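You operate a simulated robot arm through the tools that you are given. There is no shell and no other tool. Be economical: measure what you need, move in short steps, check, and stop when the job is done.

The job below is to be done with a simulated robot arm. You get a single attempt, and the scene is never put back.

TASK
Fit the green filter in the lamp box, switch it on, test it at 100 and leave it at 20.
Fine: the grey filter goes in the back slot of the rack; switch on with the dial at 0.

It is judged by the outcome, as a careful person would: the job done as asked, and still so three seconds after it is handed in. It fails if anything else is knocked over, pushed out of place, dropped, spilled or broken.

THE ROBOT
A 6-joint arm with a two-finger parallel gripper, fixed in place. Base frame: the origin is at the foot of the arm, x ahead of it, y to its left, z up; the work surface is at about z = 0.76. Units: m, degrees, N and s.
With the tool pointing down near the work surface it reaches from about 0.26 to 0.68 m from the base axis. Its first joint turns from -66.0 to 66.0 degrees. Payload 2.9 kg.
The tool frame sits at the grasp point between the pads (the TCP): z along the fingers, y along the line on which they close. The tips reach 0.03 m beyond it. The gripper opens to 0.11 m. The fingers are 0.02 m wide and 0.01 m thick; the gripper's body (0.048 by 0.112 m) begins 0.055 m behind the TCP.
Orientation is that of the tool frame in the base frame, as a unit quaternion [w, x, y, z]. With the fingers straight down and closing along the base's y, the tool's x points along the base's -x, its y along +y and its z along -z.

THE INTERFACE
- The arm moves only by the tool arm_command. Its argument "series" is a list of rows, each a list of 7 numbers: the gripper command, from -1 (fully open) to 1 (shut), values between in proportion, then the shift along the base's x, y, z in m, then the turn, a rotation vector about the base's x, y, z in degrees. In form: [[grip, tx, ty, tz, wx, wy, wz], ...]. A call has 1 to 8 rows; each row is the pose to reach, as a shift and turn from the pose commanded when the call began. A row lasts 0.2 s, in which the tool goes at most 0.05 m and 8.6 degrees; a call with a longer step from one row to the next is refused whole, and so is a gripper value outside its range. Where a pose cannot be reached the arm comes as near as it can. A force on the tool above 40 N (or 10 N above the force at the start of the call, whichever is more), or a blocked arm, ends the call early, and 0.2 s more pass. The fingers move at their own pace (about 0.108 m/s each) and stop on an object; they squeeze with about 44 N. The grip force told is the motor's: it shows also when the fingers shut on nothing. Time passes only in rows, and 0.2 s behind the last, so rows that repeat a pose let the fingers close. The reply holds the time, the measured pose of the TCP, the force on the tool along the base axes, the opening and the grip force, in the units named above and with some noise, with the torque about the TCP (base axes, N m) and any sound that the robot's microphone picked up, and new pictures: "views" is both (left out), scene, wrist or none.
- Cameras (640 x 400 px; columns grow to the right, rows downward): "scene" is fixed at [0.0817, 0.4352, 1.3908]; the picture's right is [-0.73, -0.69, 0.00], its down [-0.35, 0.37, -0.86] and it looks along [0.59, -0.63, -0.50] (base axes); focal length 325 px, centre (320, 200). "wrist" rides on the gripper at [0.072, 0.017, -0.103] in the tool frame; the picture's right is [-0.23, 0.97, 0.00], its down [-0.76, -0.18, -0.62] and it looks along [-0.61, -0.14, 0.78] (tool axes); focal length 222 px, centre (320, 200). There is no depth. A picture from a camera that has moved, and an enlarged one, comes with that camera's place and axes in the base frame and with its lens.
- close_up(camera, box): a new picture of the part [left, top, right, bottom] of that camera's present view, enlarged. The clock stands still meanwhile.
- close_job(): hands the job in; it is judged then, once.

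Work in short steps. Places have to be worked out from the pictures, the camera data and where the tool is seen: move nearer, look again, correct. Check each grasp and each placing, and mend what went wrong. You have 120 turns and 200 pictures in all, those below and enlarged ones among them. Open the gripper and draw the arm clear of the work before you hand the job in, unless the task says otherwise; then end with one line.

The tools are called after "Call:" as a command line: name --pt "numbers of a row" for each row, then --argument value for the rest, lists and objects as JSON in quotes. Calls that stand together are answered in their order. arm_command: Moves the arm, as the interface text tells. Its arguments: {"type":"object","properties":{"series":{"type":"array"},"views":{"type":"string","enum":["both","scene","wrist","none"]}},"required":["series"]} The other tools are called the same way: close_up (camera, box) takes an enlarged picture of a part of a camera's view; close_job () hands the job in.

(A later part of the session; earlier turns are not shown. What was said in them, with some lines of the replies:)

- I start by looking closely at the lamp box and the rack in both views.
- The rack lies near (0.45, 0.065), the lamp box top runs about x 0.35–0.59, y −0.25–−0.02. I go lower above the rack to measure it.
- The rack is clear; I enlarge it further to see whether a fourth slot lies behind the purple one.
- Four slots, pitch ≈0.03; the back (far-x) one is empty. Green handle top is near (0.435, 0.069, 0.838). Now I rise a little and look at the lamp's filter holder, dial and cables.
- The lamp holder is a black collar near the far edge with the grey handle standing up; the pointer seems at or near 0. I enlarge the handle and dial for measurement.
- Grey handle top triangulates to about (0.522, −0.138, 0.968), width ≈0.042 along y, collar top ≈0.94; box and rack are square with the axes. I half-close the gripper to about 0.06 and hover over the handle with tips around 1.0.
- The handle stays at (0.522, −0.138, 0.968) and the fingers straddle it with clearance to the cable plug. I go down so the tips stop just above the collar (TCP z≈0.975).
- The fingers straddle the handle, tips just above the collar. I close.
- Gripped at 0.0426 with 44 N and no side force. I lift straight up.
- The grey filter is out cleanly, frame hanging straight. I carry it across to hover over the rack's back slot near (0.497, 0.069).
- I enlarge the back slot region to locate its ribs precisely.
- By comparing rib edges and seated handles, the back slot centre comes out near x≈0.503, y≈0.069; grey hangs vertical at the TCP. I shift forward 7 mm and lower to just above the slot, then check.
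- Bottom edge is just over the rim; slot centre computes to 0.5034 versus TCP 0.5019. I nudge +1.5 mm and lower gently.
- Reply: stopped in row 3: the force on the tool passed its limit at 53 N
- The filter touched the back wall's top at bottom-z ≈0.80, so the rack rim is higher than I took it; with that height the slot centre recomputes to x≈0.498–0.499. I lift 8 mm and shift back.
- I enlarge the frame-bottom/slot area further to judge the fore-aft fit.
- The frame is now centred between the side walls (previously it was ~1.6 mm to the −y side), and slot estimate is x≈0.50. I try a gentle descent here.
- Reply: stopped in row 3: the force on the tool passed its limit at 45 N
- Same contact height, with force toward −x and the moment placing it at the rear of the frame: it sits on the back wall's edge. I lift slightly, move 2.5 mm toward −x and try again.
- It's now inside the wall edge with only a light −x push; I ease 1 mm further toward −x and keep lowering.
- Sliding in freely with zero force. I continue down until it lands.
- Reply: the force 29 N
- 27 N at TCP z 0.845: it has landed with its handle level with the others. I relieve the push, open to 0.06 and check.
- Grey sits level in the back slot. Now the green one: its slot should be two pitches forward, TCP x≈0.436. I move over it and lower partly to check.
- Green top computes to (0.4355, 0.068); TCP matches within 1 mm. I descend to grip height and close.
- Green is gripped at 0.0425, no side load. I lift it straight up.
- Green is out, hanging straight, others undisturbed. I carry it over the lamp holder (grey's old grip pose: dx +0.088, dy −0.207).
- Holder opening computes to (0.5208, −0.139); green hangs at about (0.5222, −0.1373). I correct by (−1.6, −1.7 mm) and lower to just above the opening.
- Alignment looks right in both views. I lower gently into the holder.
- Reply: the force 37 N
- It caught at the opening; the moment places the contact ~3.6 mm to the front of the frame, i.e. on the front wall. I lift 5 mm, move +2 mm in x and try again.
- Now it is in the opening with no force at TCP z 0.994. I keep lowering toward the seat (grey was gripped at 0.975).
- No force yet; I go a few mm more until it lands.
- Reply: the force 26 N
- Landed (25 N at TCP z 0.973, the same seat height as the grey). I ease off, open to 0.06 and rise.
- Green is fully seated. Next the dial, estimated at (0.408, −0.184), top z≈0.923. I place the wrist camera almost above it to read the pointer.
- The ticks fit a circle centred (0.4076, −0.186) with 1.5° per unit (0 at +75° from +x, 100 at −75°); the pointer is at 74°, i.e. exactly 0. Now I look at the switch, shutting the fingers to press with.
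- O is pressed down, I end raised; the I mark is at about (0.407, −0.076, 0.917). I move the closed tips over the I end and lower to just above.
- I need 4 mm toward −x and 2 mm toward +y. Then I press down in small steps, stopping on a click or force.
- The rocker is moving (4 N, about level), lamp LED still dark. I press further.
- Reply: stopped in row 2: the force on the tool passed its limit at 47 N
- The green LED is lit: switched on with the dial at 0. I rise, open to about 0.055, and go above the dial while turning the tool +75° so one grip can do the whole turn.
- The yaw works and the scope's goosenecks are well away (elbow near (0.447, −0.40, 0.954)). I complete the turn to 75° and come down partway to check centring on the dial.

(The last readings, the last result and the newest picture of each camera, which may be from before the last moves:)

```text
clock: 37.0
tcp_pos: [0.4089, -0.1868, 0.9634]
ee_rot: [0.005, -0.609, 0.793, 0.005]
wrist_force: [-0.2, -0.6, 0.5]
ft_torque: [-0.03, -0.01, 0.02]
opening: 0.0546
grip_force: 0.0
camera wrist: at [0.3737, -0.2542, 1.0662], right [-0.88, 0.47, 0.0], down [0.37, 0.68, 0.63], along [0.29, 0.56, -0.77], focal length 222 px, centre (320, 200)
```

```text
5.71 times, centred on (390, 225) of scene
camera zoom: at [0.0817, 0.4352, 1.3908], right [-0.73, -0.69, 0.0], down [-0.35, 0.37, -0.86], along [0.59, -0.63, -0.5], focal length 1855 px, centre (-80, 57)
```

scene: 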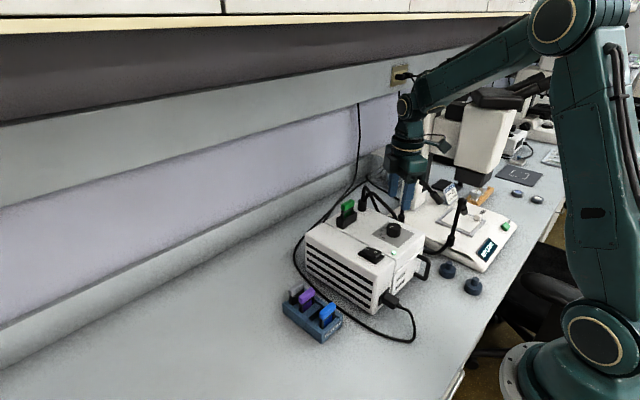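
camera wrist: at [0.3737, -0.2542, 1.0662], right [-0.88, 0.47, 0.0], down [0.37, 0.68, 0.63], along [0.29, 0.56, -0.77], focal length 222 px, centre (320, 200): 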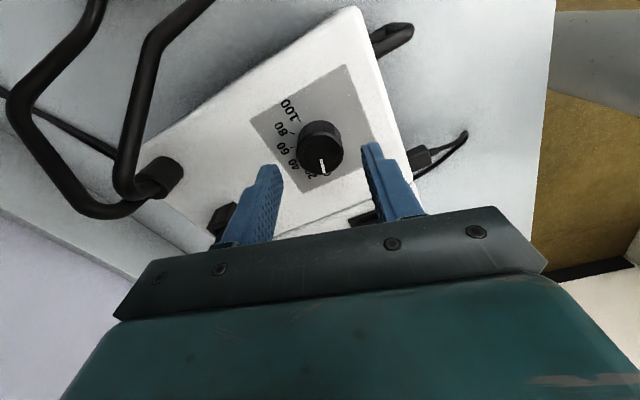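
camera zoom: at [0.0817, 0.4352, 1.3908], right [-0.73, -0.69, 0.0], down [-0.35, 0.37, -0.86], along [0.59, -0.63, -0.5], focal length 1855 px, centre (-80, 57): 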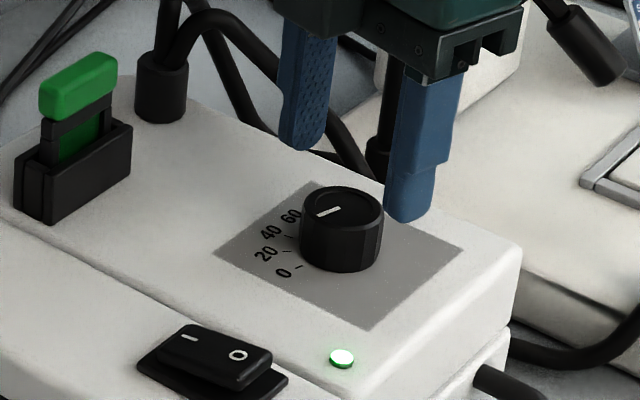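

The dial is centred between the fingers to about 1–2 mm. I nudge −1 mm in y, descend to TCP z≈0.936 and close.

Call:
arm_command --pt "0 -0.0003 -0.001 -0.014 0 0 0" --pt "0 -0.0003 -0.001 -0.026 0 0 0" --pt "0 -0.0003 -0.001 -0.026 0 0 0" --pt "0.6 -0.0003 -0.001 -0.026 0 0 0" --pt "0.6 -0.0003 -0.001 -0.026 0 0 0" --pt "0.6 -0.0003 -0.001 -0.026 0 0 0" --views "none"

Call:
close_up --camera "wrist" --box '[220, 90, 420, 230]'

Call:
close_up --camera "scene" --box '[350, 190, 430, 260]'

```text
clock: 38.4
tcp_pos: [0.4092, -0.1886, 0.9394]
ee_rot: [0.006, -0.609, 0.793, 0.004]
wrist_force: [6.1, -2.3, -10.1]
ft_torque: [-0.26, -0.7, -0.02]
opening: 0.0353
grip_force: 45.2
```

```text
2.86 times, centred on (320, 160) of wrist
camera zoom: at [0.3733, -0.2558, 1.0405], right [-0.88, 0.47, 0.0], down [0.37, 0.68, 0.63], along [0.3, 0.56, -0.77], focal length 635 px, centre (320, 314)
```

zoom: 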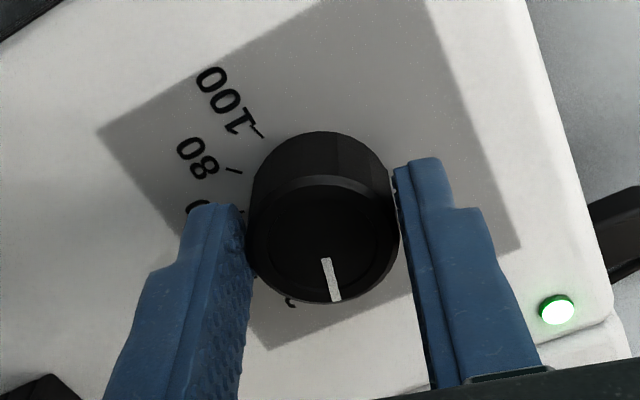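

```text
5.71 times, centred on (390, 225) of scene
camera zoom: at [0.082, 0.4351, 1.3908], right [-0.73, -0.69, 0.0], down [-0.35, 0.37, -0.86], along [0.59, -0.63, -0.51], focal length 1855 px, centre (-80, 57)
```

zoom: 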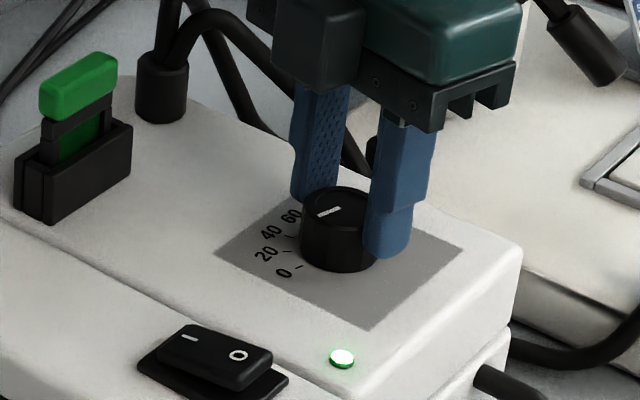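

Gripped at 0.0353. I turn clockwise 64° and check that the pointer follows.

Call:
arm_command --pt "0.6 0 0 0 0 0 -8" --pt "0.6 0 0 0 0 0 -16" --pt "0.6 0 0 0 0 0 -24" --pt "0.6 0 0 0 0 0 -32" --pt "0.6 0 0 0 0 0 -40" --pt "0.6 0 0 0 0 0 -48" --pt "0.6 0 0 0 0 0 -56" --pt "0.6 0 0 0 0 0 -64" --views "none"

Call:
close_up --camera "wrist" --box '[220, 90, 420, 230]'

Call:
close_up --camera "scene" --box '[350, 190, 430, 260]'

```text
clock: 40.2
tcp_pos: [0.4066, -0.1853, 0.9388]
ee_rot: [0.005, -0.095, 0.995, 0.003]
wrist_force: [-4.3, 4.5, -17.4]
ft_torque: [0.07, -0.23, -0.02]
opening: 0.0355
grip_force: 44.9
```

```text
2.86 times, centred on (320, 160) of wrist
camera zoom: at [0.331, -0.1843, 1.041], right [0.04, 1.0, 0.01], down [0.78, -0.03, 0.63], along [0.63, -0.02, -0.78], focal length 635 px, centre (320, 314)
```

zoom: 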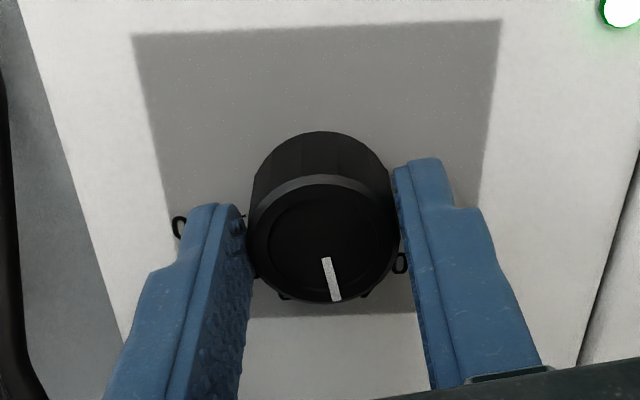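

```text
5.71 times, centred on (390, 225) of scene
camera zoom: at [0.0818, 0.4352, 1.3907], right [-0.73, -0.69, 0.0], down [-0.35, 0.37, -0.86], along [0.59, -0.63, -0.5], focal length 1855 px, centre (-80, 57)
```

zoom: 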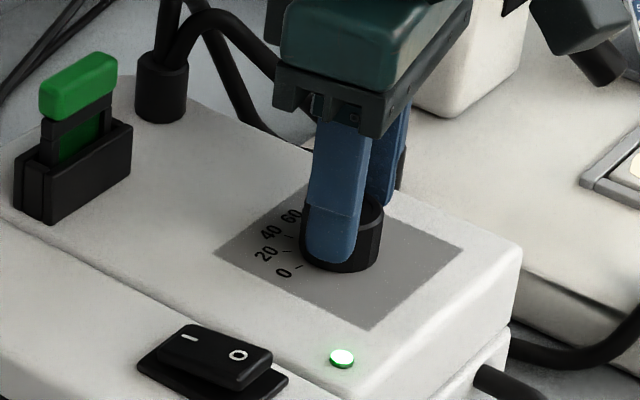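

The dial follows rigidly (yaw 75°→10.9°). I continue 68° more.

Call:
arm_command --pt "0.6 0 0 -0.001 0 0 -8.5" --pt "0.6 0 0 -0.001 0 0 -17" --pt "0.6 0 0 -0.001 0 0 -25.5" --pt "0.6 0 0 -0.001 0 0 -34" --pt "0.6 0 0 -0.001 0 0 -42.5" --pt "0.6 0 0 -0.001 0 0 -51" --pt "0.6 0 0 -0.001 0 0 -59.5" --pt "0.6 0 0 -0.001 0 0 -68" --views "none"

Call:
close_up --camera "wrist" --box '[220, 90, 420, 230]'

Call:
close_up --camera "scene" --box '[350, 190, 430, 260]'

```text
clock: 42.0
tcp_pos: [0.409, -0.1836, 0.938]
ee_rot: [0.006, 0.474, 0.881, 0.0]
wrist_force: [-0.3, 29.9, 3.5]
ft_torque: [0.82, 0.18, 0.07]
opening: 0.0352
grip_force: 45.4
```

```text
2.86 times, centred on (320, 160) of wrist
camera zoom: at [0.3815, -0.1137, 1.041], right [0.94, 0.35, 0.01], down [0.26, -0.73, 0.63], along [0.22, -0.59, -0.78], focal length 635 px, centre (320, 314)
```

zoom: 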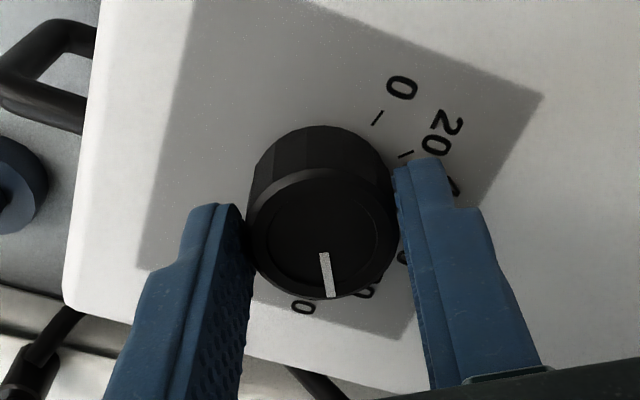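

```text
5.71 times, centred on (390, 225) of scene
camera zoom: at [0.0816, 0.436, 1.3905], right [-0.73, -0.69, 0.0], down [-0.35, 0.37, -0.86], along [0.59, -0.63, -0.5], focal length 1855 px, centre (-80, 57)
```

zoom: 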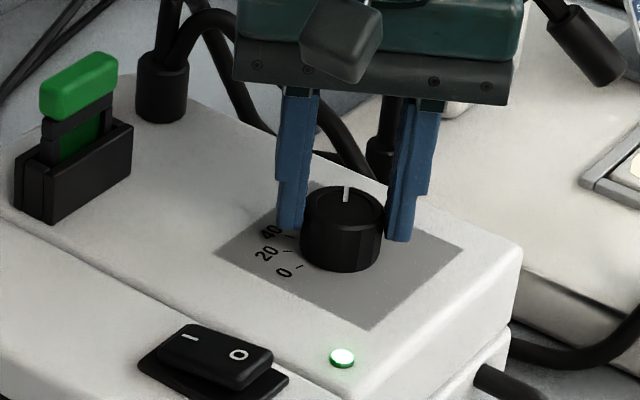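

Turned to −56.6° (≈88); a 30 N sideways load has built up, so I shift the command +2 mm in y to relieve it before finishing.

Call:
arm_command --pt "0.6 0 0.001 0 0 0 0" --pt "0.6 0 0.002 0 0 0 0" --views "none"

```text
clock: 42.6
tcp_pos: [0.4086, -0.1844, 0.9389]
ee_rot: [0.006, 0.475, 0.88, 0.0]
wrist_force: [2.2, 20.3, 6.5]
ft_torque: [1.39, 0.74, 0.02]
opening: 0.0351
grip_force: 44.8
```

Load falls about 5 N per mm; I shift another 3 mm and turn 9° on.

Call:
arm_command --pt "0.6 0 0.0015 0 0 0 0" --pt "0.6 0 0.003 0 0 0 0" --pt "0.6 0 0.003 0 0 0 -5" --pt "0.6 0 0.003 0 0 0 -9" --views "none"

Call:
close_up --camera "scene" --box '[350, 190, 430, 260]'

```text
clock: 43.6
tcp_pos: [0.4086, -0.1829, 0.9371]
ee_rot: [0.009, 0.546, 0.838, -0.004]
wrist_force: [11.7, -1.3, -8.2]
ft_torque: [0.05, -0.32, 0.05]
opening: 0.0355
grip_force: 45.4
```

```text
5.71 times, centred on (390, 225) of scene
camera zoom: at [0.0821, 0.4351, 1.3908], right [-0.73, -0.69, 0.0], down [-0.35, 0.37, -0.86], along [0.59, -0.63, -0.51], focal length 1855 px, centre (-80, 57)
```

zoom: 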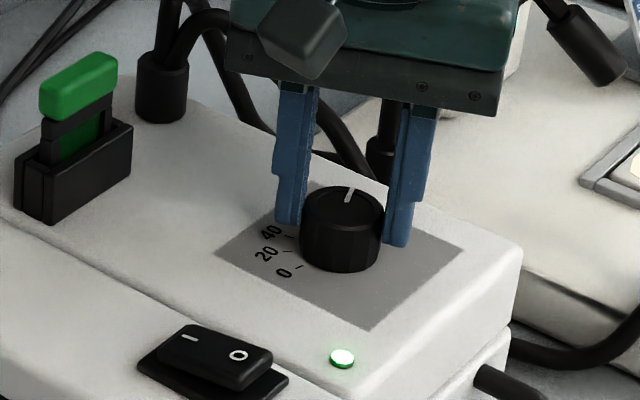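

Loads are small now, yaw −66.2° (≈94). I turn the last 9° to 100.

Call:
arm_command --pt "0.6 0 0 0 0 0 -5" --pt "0.6 0 0 0 0 0 -9" --pt "0.6 0 0 0 0 0 -9" --pt "0.6 0 0 0 0 0 -9" --views "none"

Call:
close_up --camera "wrist" --box '[220, 90, 420, 230]'

Call:
close_up --camera "scene" --box '[370, 195, 420, 245]'

```text
clock: 44.6
tcp_pos: [0.4088, -0.1822, 0.9377]
ee_rot: [0.008, 0.608, 0.794, -0.003]
wrist_force: [19.3, -3.2, -8.1]
ft_torque: [-0.25, -0.08, 0.54]
opening: 0.0356
grip_force: 44.6
```

```text
2.86 times, centred on (320, 160) of wrist
camera zoom: at [0.4051, -0.1067, 1.0406], right [1.0, 0.03, 0.01], down [0.02, -0.77, 0.63], along [0.03, -0.63, -0.77], focal length 635 px, centre (320, 314)
```

zoom: 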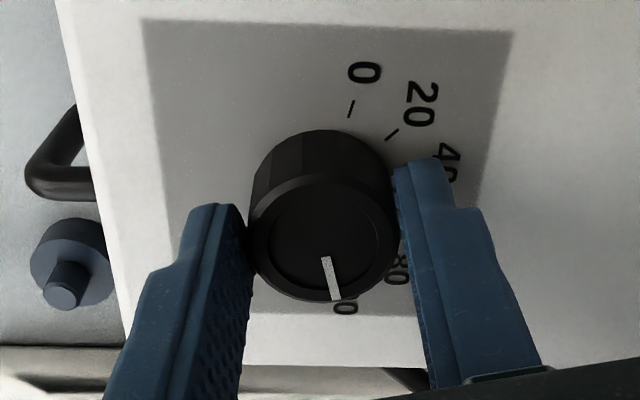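

```text
8.00 times, centred on (395, 220) of scene
camera zoom: at [0.0823, 0.4351, 1.3908], right [-0.73, -0.69, 0.0], down [-0.35, 0.37, -0.86], along [0.59, -0.63, -0.51], focal length 2597 px, centre (-280, 40)
```

zoom: 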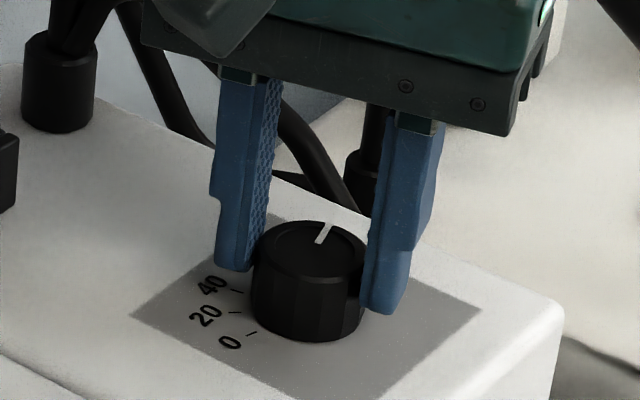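

Yaw −74.9°, and z-torque has risen to 0.54 N·m – the end stop at 100. I hold a moment with a tiny extra nudge to be certain, then relax back.

Call:
arm_command --pt "0.6 0 0 0 0 0 -1.5" --pt "0.6 0 0 0 0 0 -1.5" --pt "0.6 0 0 0 0 0 -1.5" --pt "0.6 0 0 0 0 0 0" --views "scene"

Call:
close_up --camera "wrist" --box '[270, 120, 370, 210]'

```text
clock: 45.6
tcp_pos: [0.409, -0.1815, 0.9378]
ee_rot: [0.006, 0.608, 0.794, -0.004]
wrist_force: [21.4, 1.7, -1.6]
ft_torque: [0.51, -0.03, 0.04]
opening: 0.0356
grip_force: 44.5
```

scene: 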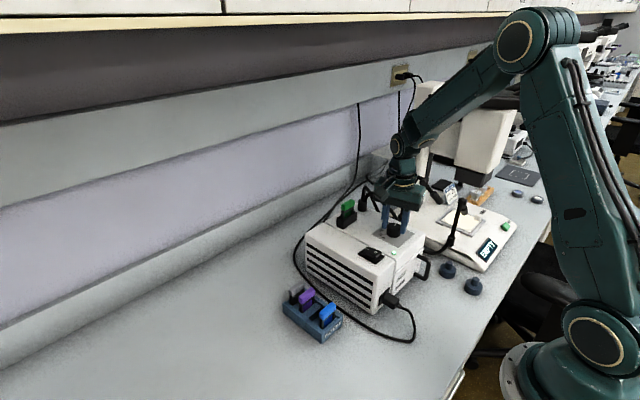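

```text
4.44 times, centred on (320, 165) of wrist
camera zoom: at [0.4051, -0.1063, 1.0407], right [1.0, 0.03, 0.01], down [0.02, -0.77, 0.63], along [0.03, -0.63, -0.77], focal length 987 px, centre (320, 356)
```

zoom: 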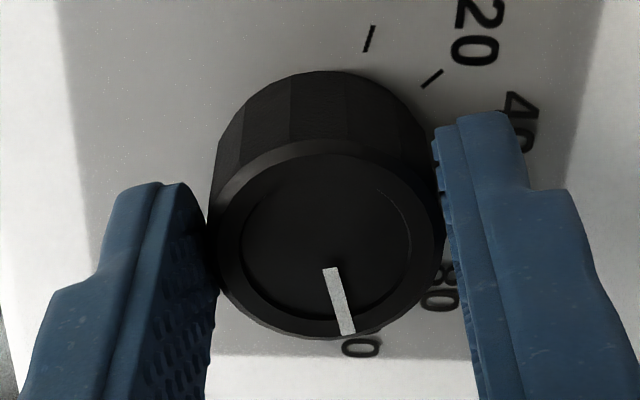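

The scope base shows a display; I read it.

Call:
close_up --camera "scene" --box '[430, 190, 530, 280]'

```text
4.44 times, centred on (480, 235) of scene
camera zoom: at [0.0822, 0.4352, 1.3907], right [-0.73, -0.69, 0.0], down [-0.35, 0.37, -0.86], along [0.59, -0.63, -0.51], focal length 1443 px, centre (-391, 44)
```

zoom: 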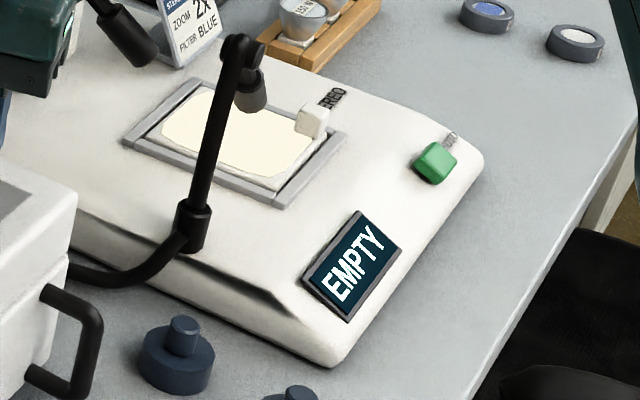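

The display just reads EMPTY (nothing on the scope stage), lamp light is on. Now back toward 20: I ease the load (+3 mm x) and turn counter-clockwise 48°.

Call:
arm_command --pt "0.6 0.0015 0 0 0 0 0" --pt "0.6 0.003 0 0 0 0 0" --pt "0.6 0.003 0 0 0 0 8" --pt "0.6 0.003 0 0 0 0 16" --pt "0.6 0.003 0 0 0 0 24" --pt "0.6 0.003 0 0 0 0 32" --pt "0.6 0.003 0 0 0 0 40" --pt "0.6 0.003 0 0 0 0 48" --views "none"

```text
clock: 47.0
tcp_pos: [0.407, -0.1842, 0.9385]
ee_rot: [0.003, 0.393, 0.92, -0.003]
wrist_force: [-5.5, 2.0, 7.1]
ft_torque: [0.21, 0.08, 0.0]
opening: 0.0354
grip_force: 45.0
stopped in row 6: the force on the tool passed its limit at 41 N (the readings are from after the stop); the commanded pose is now the measured one
```

It stopped at yaw −46° on side load, which the reset has now relieved. I continue in shorter stretches.

Call:
arm_command --pt "0.6 0 0 0 0 0 7" --pt "0.6 0 0 0 0 0 14" --pt "0.6 0 0 0 0 0 21" --pt "0.6 0 0 0 0 0 28" --views "none"

Call:
close_up --camera "scene" --box '[330, 180, 430, 270]'

```text
clock: 48.0
tcp_pos: [0.4079, -0.1839, 0.9371]
ee_rot: [0.004, 0.16, 0.987, -0.004]
wrist_force: [-19.5, -9.8, 15.1]
ft_torque: [-0.32, 0.04, -0.09]
opening: 0.0355
grip_force: 45.0
```

```text
4.44 times, centred on (380, 225) of scene
camera zoom: at [0.081, 0.435, 1.3909], right [-0.73, -0.69, 0.0], down [-0.35, 0.37, -0.86], along [0.59, -0.63, -0.5], focal length 1443 px, centre (53, 89)
```

zoom: 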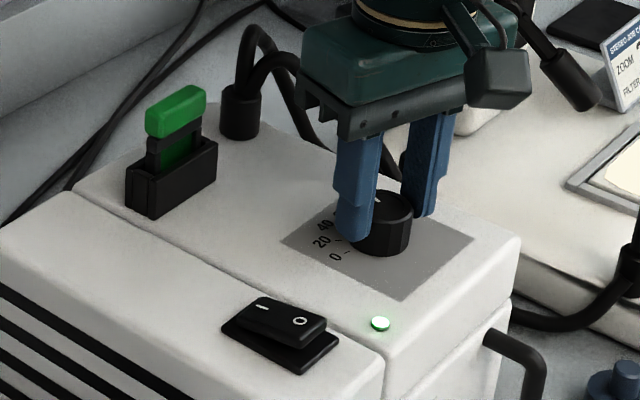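

Yaw −18.4°. I shift the command to relieve the load and turn on by 30°.

Call:
arm_command --pt "0.6 -0.002 -0.001 0.001 0 0 4" --pt "0.6 -0.003 -0.0015 0.001 0 0 10" --pt "0.6 -0.003 -0.0015 0.001 0 0 17" --pt "0.6 -0.003 -0.0015 0.001 0 0 24" --pt "0.6 -0.003 -0.0015 0.001 0 0 30" --views "none"

```text
clock: 49.4
tcp_pos: [0.4067, -0.1862, 0.9382]
ee_rot: [0.006, -0.102, 0.995, -0.003]
wrist_force: [4.8, -5.3, -6.9]
ft_torque: [0.05, 0.1, -0.05]
opening: 0.0355
grip_force: 45.0
stopped in row 5: the force on the tool passed its limit at 40 N (the readings are from after the stop); the commanded pose is now the measured one
```

Yaw +11.7°, load reset again. I turn another 20°.

Call:
arm_command --pt "0.6 0 0 0 0 0 7" --pt "0.6 0 0 0 0 0 14" --pt "0.6 0 0 0 0 0 20" --views "none"

```text
clock: 50.2
tcp_pos: [0.407, -0.1871, 0.9378]
ee_rot: [0.007, -0.274, 0.962, -0.004]
wrist_force: [17.9, -17.4, -22.8]
ft_torque: [-0.29, 0.24, -0.11]
opening: 0.0358
grip_force: 45.6
```

Yaw +31.8°. I relieve the load and turn the remaining 13°.

Call:
arm_command --pt "0.6 0.0015 -0.0015 -0.001 0 0 0" --pt "0.6 0.003 -0.003 -0.002 0 0 2" --pt "0.6 0.003 -0.003 -0.002 0 0 8" --pt "0.6 0.003 -0.003 -0.002 0 0 13.2" --pt "0.6 0.003 -0.003 -0.002 0 0 13.2" --views "none"

Call:
close_up --camera "wrist" --box '[260, 100, 380, 210]'

Call:
close_up --camera "scene" --box '[370, 195, 420, 245]'

```text
clock: 51.5
tcp_pos: [0.4074, -0.1877, 0.9376]
ee_rot: [0.005, -0.384, 0.923, 0.001]
wrist_force: [-4.7, 1.0, 7.8]
ft_torque: [0.45, 0.48, -0.02]
opening: 0.0356
grip_force: 45.2
stopped in row 5: the force on the tool passed its limit at 45 N (the readings are from after the stop); the commanded pose is now the measured one
```

```text
3.64 times, centred on (320, 155) of wrist
camera zoom: at [0.3431, -0.2278, 1.0408], right [-0.53, 0.85, 0.0], down [0.66, 0.41, 0.63], along [0.54, 0.33, -0.78], focal length 808 px, centre (320, 364)
```

zoom: 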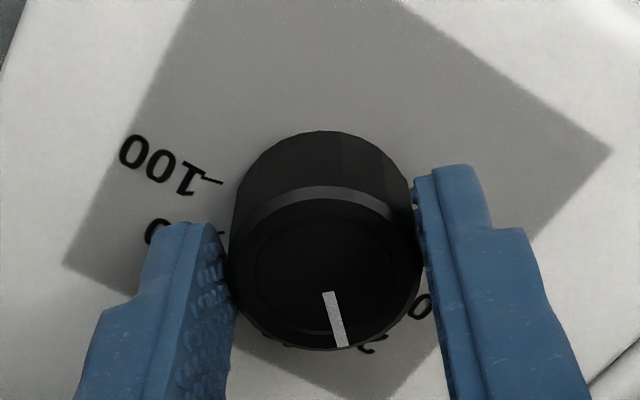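

```text
8.00 times, centred on (395, 220) of scene
camera zoom: at [0.0815, 0.4353, 1.3907], right [-0.73, -0.69, 0.0], down [-0.35, 0.37, -0.86], along [0.59, -0.63, -0.5], focal length 2597 px, centre (-280, 40)
```

zoom: 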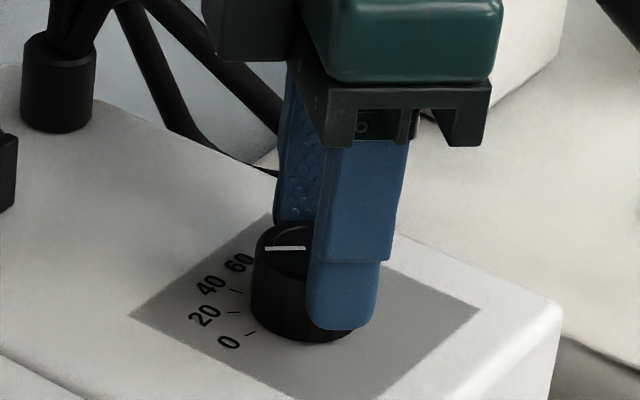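

Tool yaw 45.2°, but the pointer seems to have slipped a few degrees in the grip at the stop. I release, rise and look from above to read it.

Call:
arm_command --pt "0 0 0 0 0 0 0" --pt "0 0 0 0 0 0 0" --pt "0 0 0 0.03 0 0 0" --pt "0 0 0 0.07 0 0 0" --pt "0 0.02 0 0.1 0 0 -8.5" --pt "0 0.04 0 0.11 0 0 -17" --pt "0 0.055 0 0.11 0 0 -25" --pt "0 0.055 0 0.11 0 0 -33" --views "wrist"

Call:
close_up --camera "scene" --box '[370, 195, 420, 245]'

```text
clock: 53.3
tcp_pos: [0.4632, -0.1862, 1.0479]
ee_rot: [0.006, -0.105, 0.995, -0.002]
wrist_force: [0.0, 0.1, 0.1]
ft_torque: [-0.03, -0.01, 0.03]
opening: 0.0548
grip_force: 0.1
camera wrist: at [0.3875, -0.185, 1.1512], right [0.02, 1.0, 0.0], down [0.77, -0.01, 0.63], along [0.63, -0.01, -0.77], focal length 222 px, centre (320, 200)
```

wrist: 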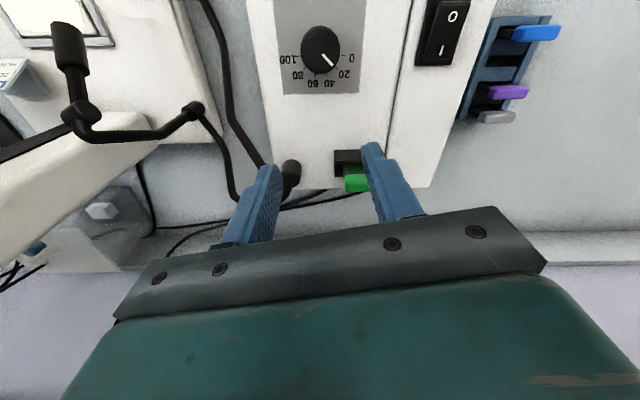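

```text
8.00 times, centred on (395, 220) of scene
camera zoom: at [0.0817, 0.4352, 1.3908], right [-0.73, -0.69, 0.0], down [-0.35, 0.37, -0.86], along [0.59, -0.63, -0.5], focal length 2597 px, centre (-280, 40)
```

zoom: 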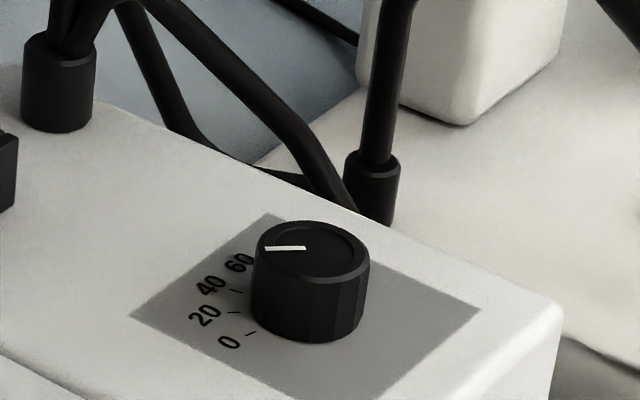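

Call:
close_up --camera "wrist" --box '[270, 10, 370, 100]'

```text
4.44 times, centred on (320, 55) of wrist
camera zoom: at [0.3875, -0.185, 1.1512], right [0.02, 1.0, 0.0], down [0.77, -0.01, 0.63], along [0.63, -0.01, -0.77], focal length 987 px, centre (320, 844)
```

zoom: 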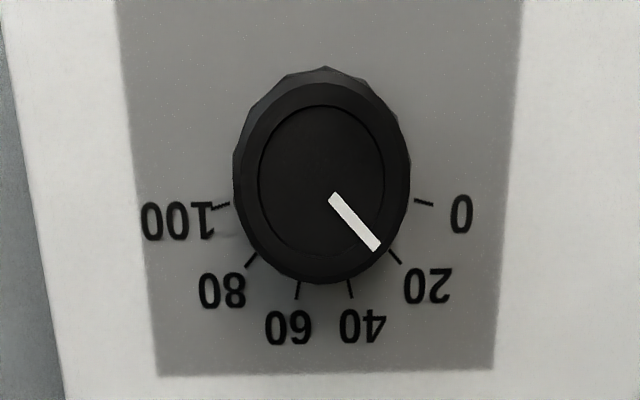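

The pointer direction computes to 45° – exactly on the 20 mark – and the torque jump confirmed the stop at 100. I open fully, draw the arm up and back, and do a final check.

Call:
arm_command --pt "-1 0 0.02 0.04 0 0 0" --pt "-1 -0.01 0.05 0.08 0 0 0" --pt "-1 -0.03 0.09 0.11 0 0 0" --pt "-1 -0.04 0.13 0.14 0 0 0" --pt "-1 -0.04 0.17 0.16 0 0 0" --pt "-1 -0.04 0.17 0.16 0 0 0"

Call:
close_up --camera "scene" --box '[270, 180, 440, 350]'

```text
refused: row 2 steps farther than a row can; nothing moved
```

```text
2.35 times, centred on (355, 265) of scene
camera zoom: at [0.0817, 0.4352, 1.3908], right [-0.73, -0.69, 0.0], down [-0.35, 0.37, -0.86], along [0.59, -0.63, -0.5], focal length 764 px, centre (238, 47)
```

zoom: 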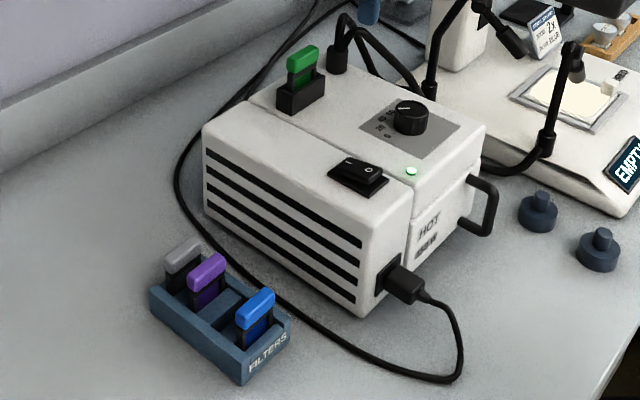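

That step was too long; nothing moved. Everything looks right (LED on, indicator now HOT after the test); I retreat with shorter steps.

Call:
arm_command --pt "-1 0 0.0 0.04 0 0 0" --pt "-1 0 0.02 0.08 0 0 0" --pt "-1 -0.01 0.05 0.11 0 0 0" --pt "-1 -0.02 0.085 0.13 0 0 0" --pt "-1 -0.03 0.12 0.15 0 0 0" --pt "-1 -0.03 0.15 0.16 0 0 0" --pt "-1 -0.03 0.15 0.16 0 0 0"

Call:
close_up --camera "scene" --box '[350, 190, 430, 260]'

```text
clock: 54.9
tcp_pos: [0.4323, -0.0359, 1.2104]
ee_rot: [0.005, -0.105, 0.994, -0.001]
wrist_force: [-0.2, 0.0, -0.1]
ft_torque: [0.02, 0.01, -0.02]
opening: 0.1101
grip_force: 0.1
camera wrist: at [0.3562, -0.0353, 1.3134], right [0.02, 1.0, 0.0], down [0.77, -0.01, 0.63], along [0.63, -0.01, -0.77], focal length 222 px, centre (320, 200)
```

scene: 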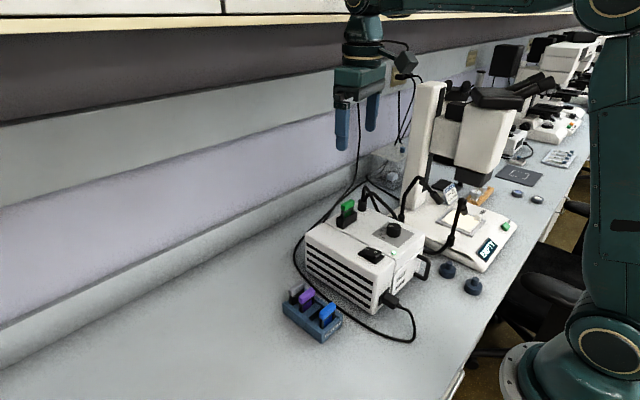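
wrist: 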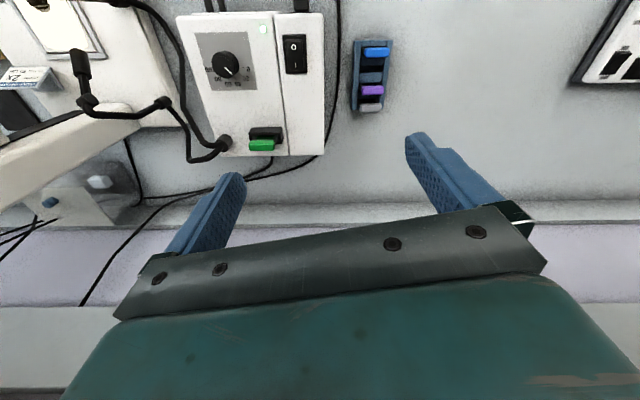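

```text
5.71 times, centred on (390, 225) of scene
camera zoom: at [0.0817, 0.4352, 1.3908], right [-0.73, -0.69, 0.0], down [-0.35, 0.37, -0.86], along [0.59, -0.63, -0.5], focal length 1855 px, centre (-80, 57)
```

zoom: 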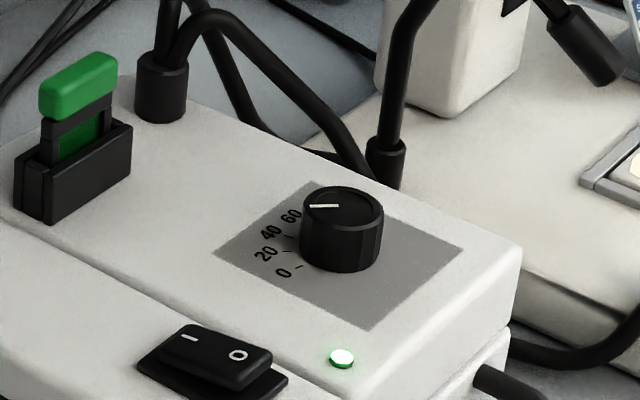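

The arm is clear and the gripper open. Green is in the lamp, grey is in the back slot, the LED is on, the dial is at 20 and nothing else has moved. I hand in.

Call:
close_job

```text
The job is handed in.
```

The green filter is in the lamp box and the grey one is in the rack's back slot; the lamp was switched on with the dial at 0, tested at 100, and left on at 20.
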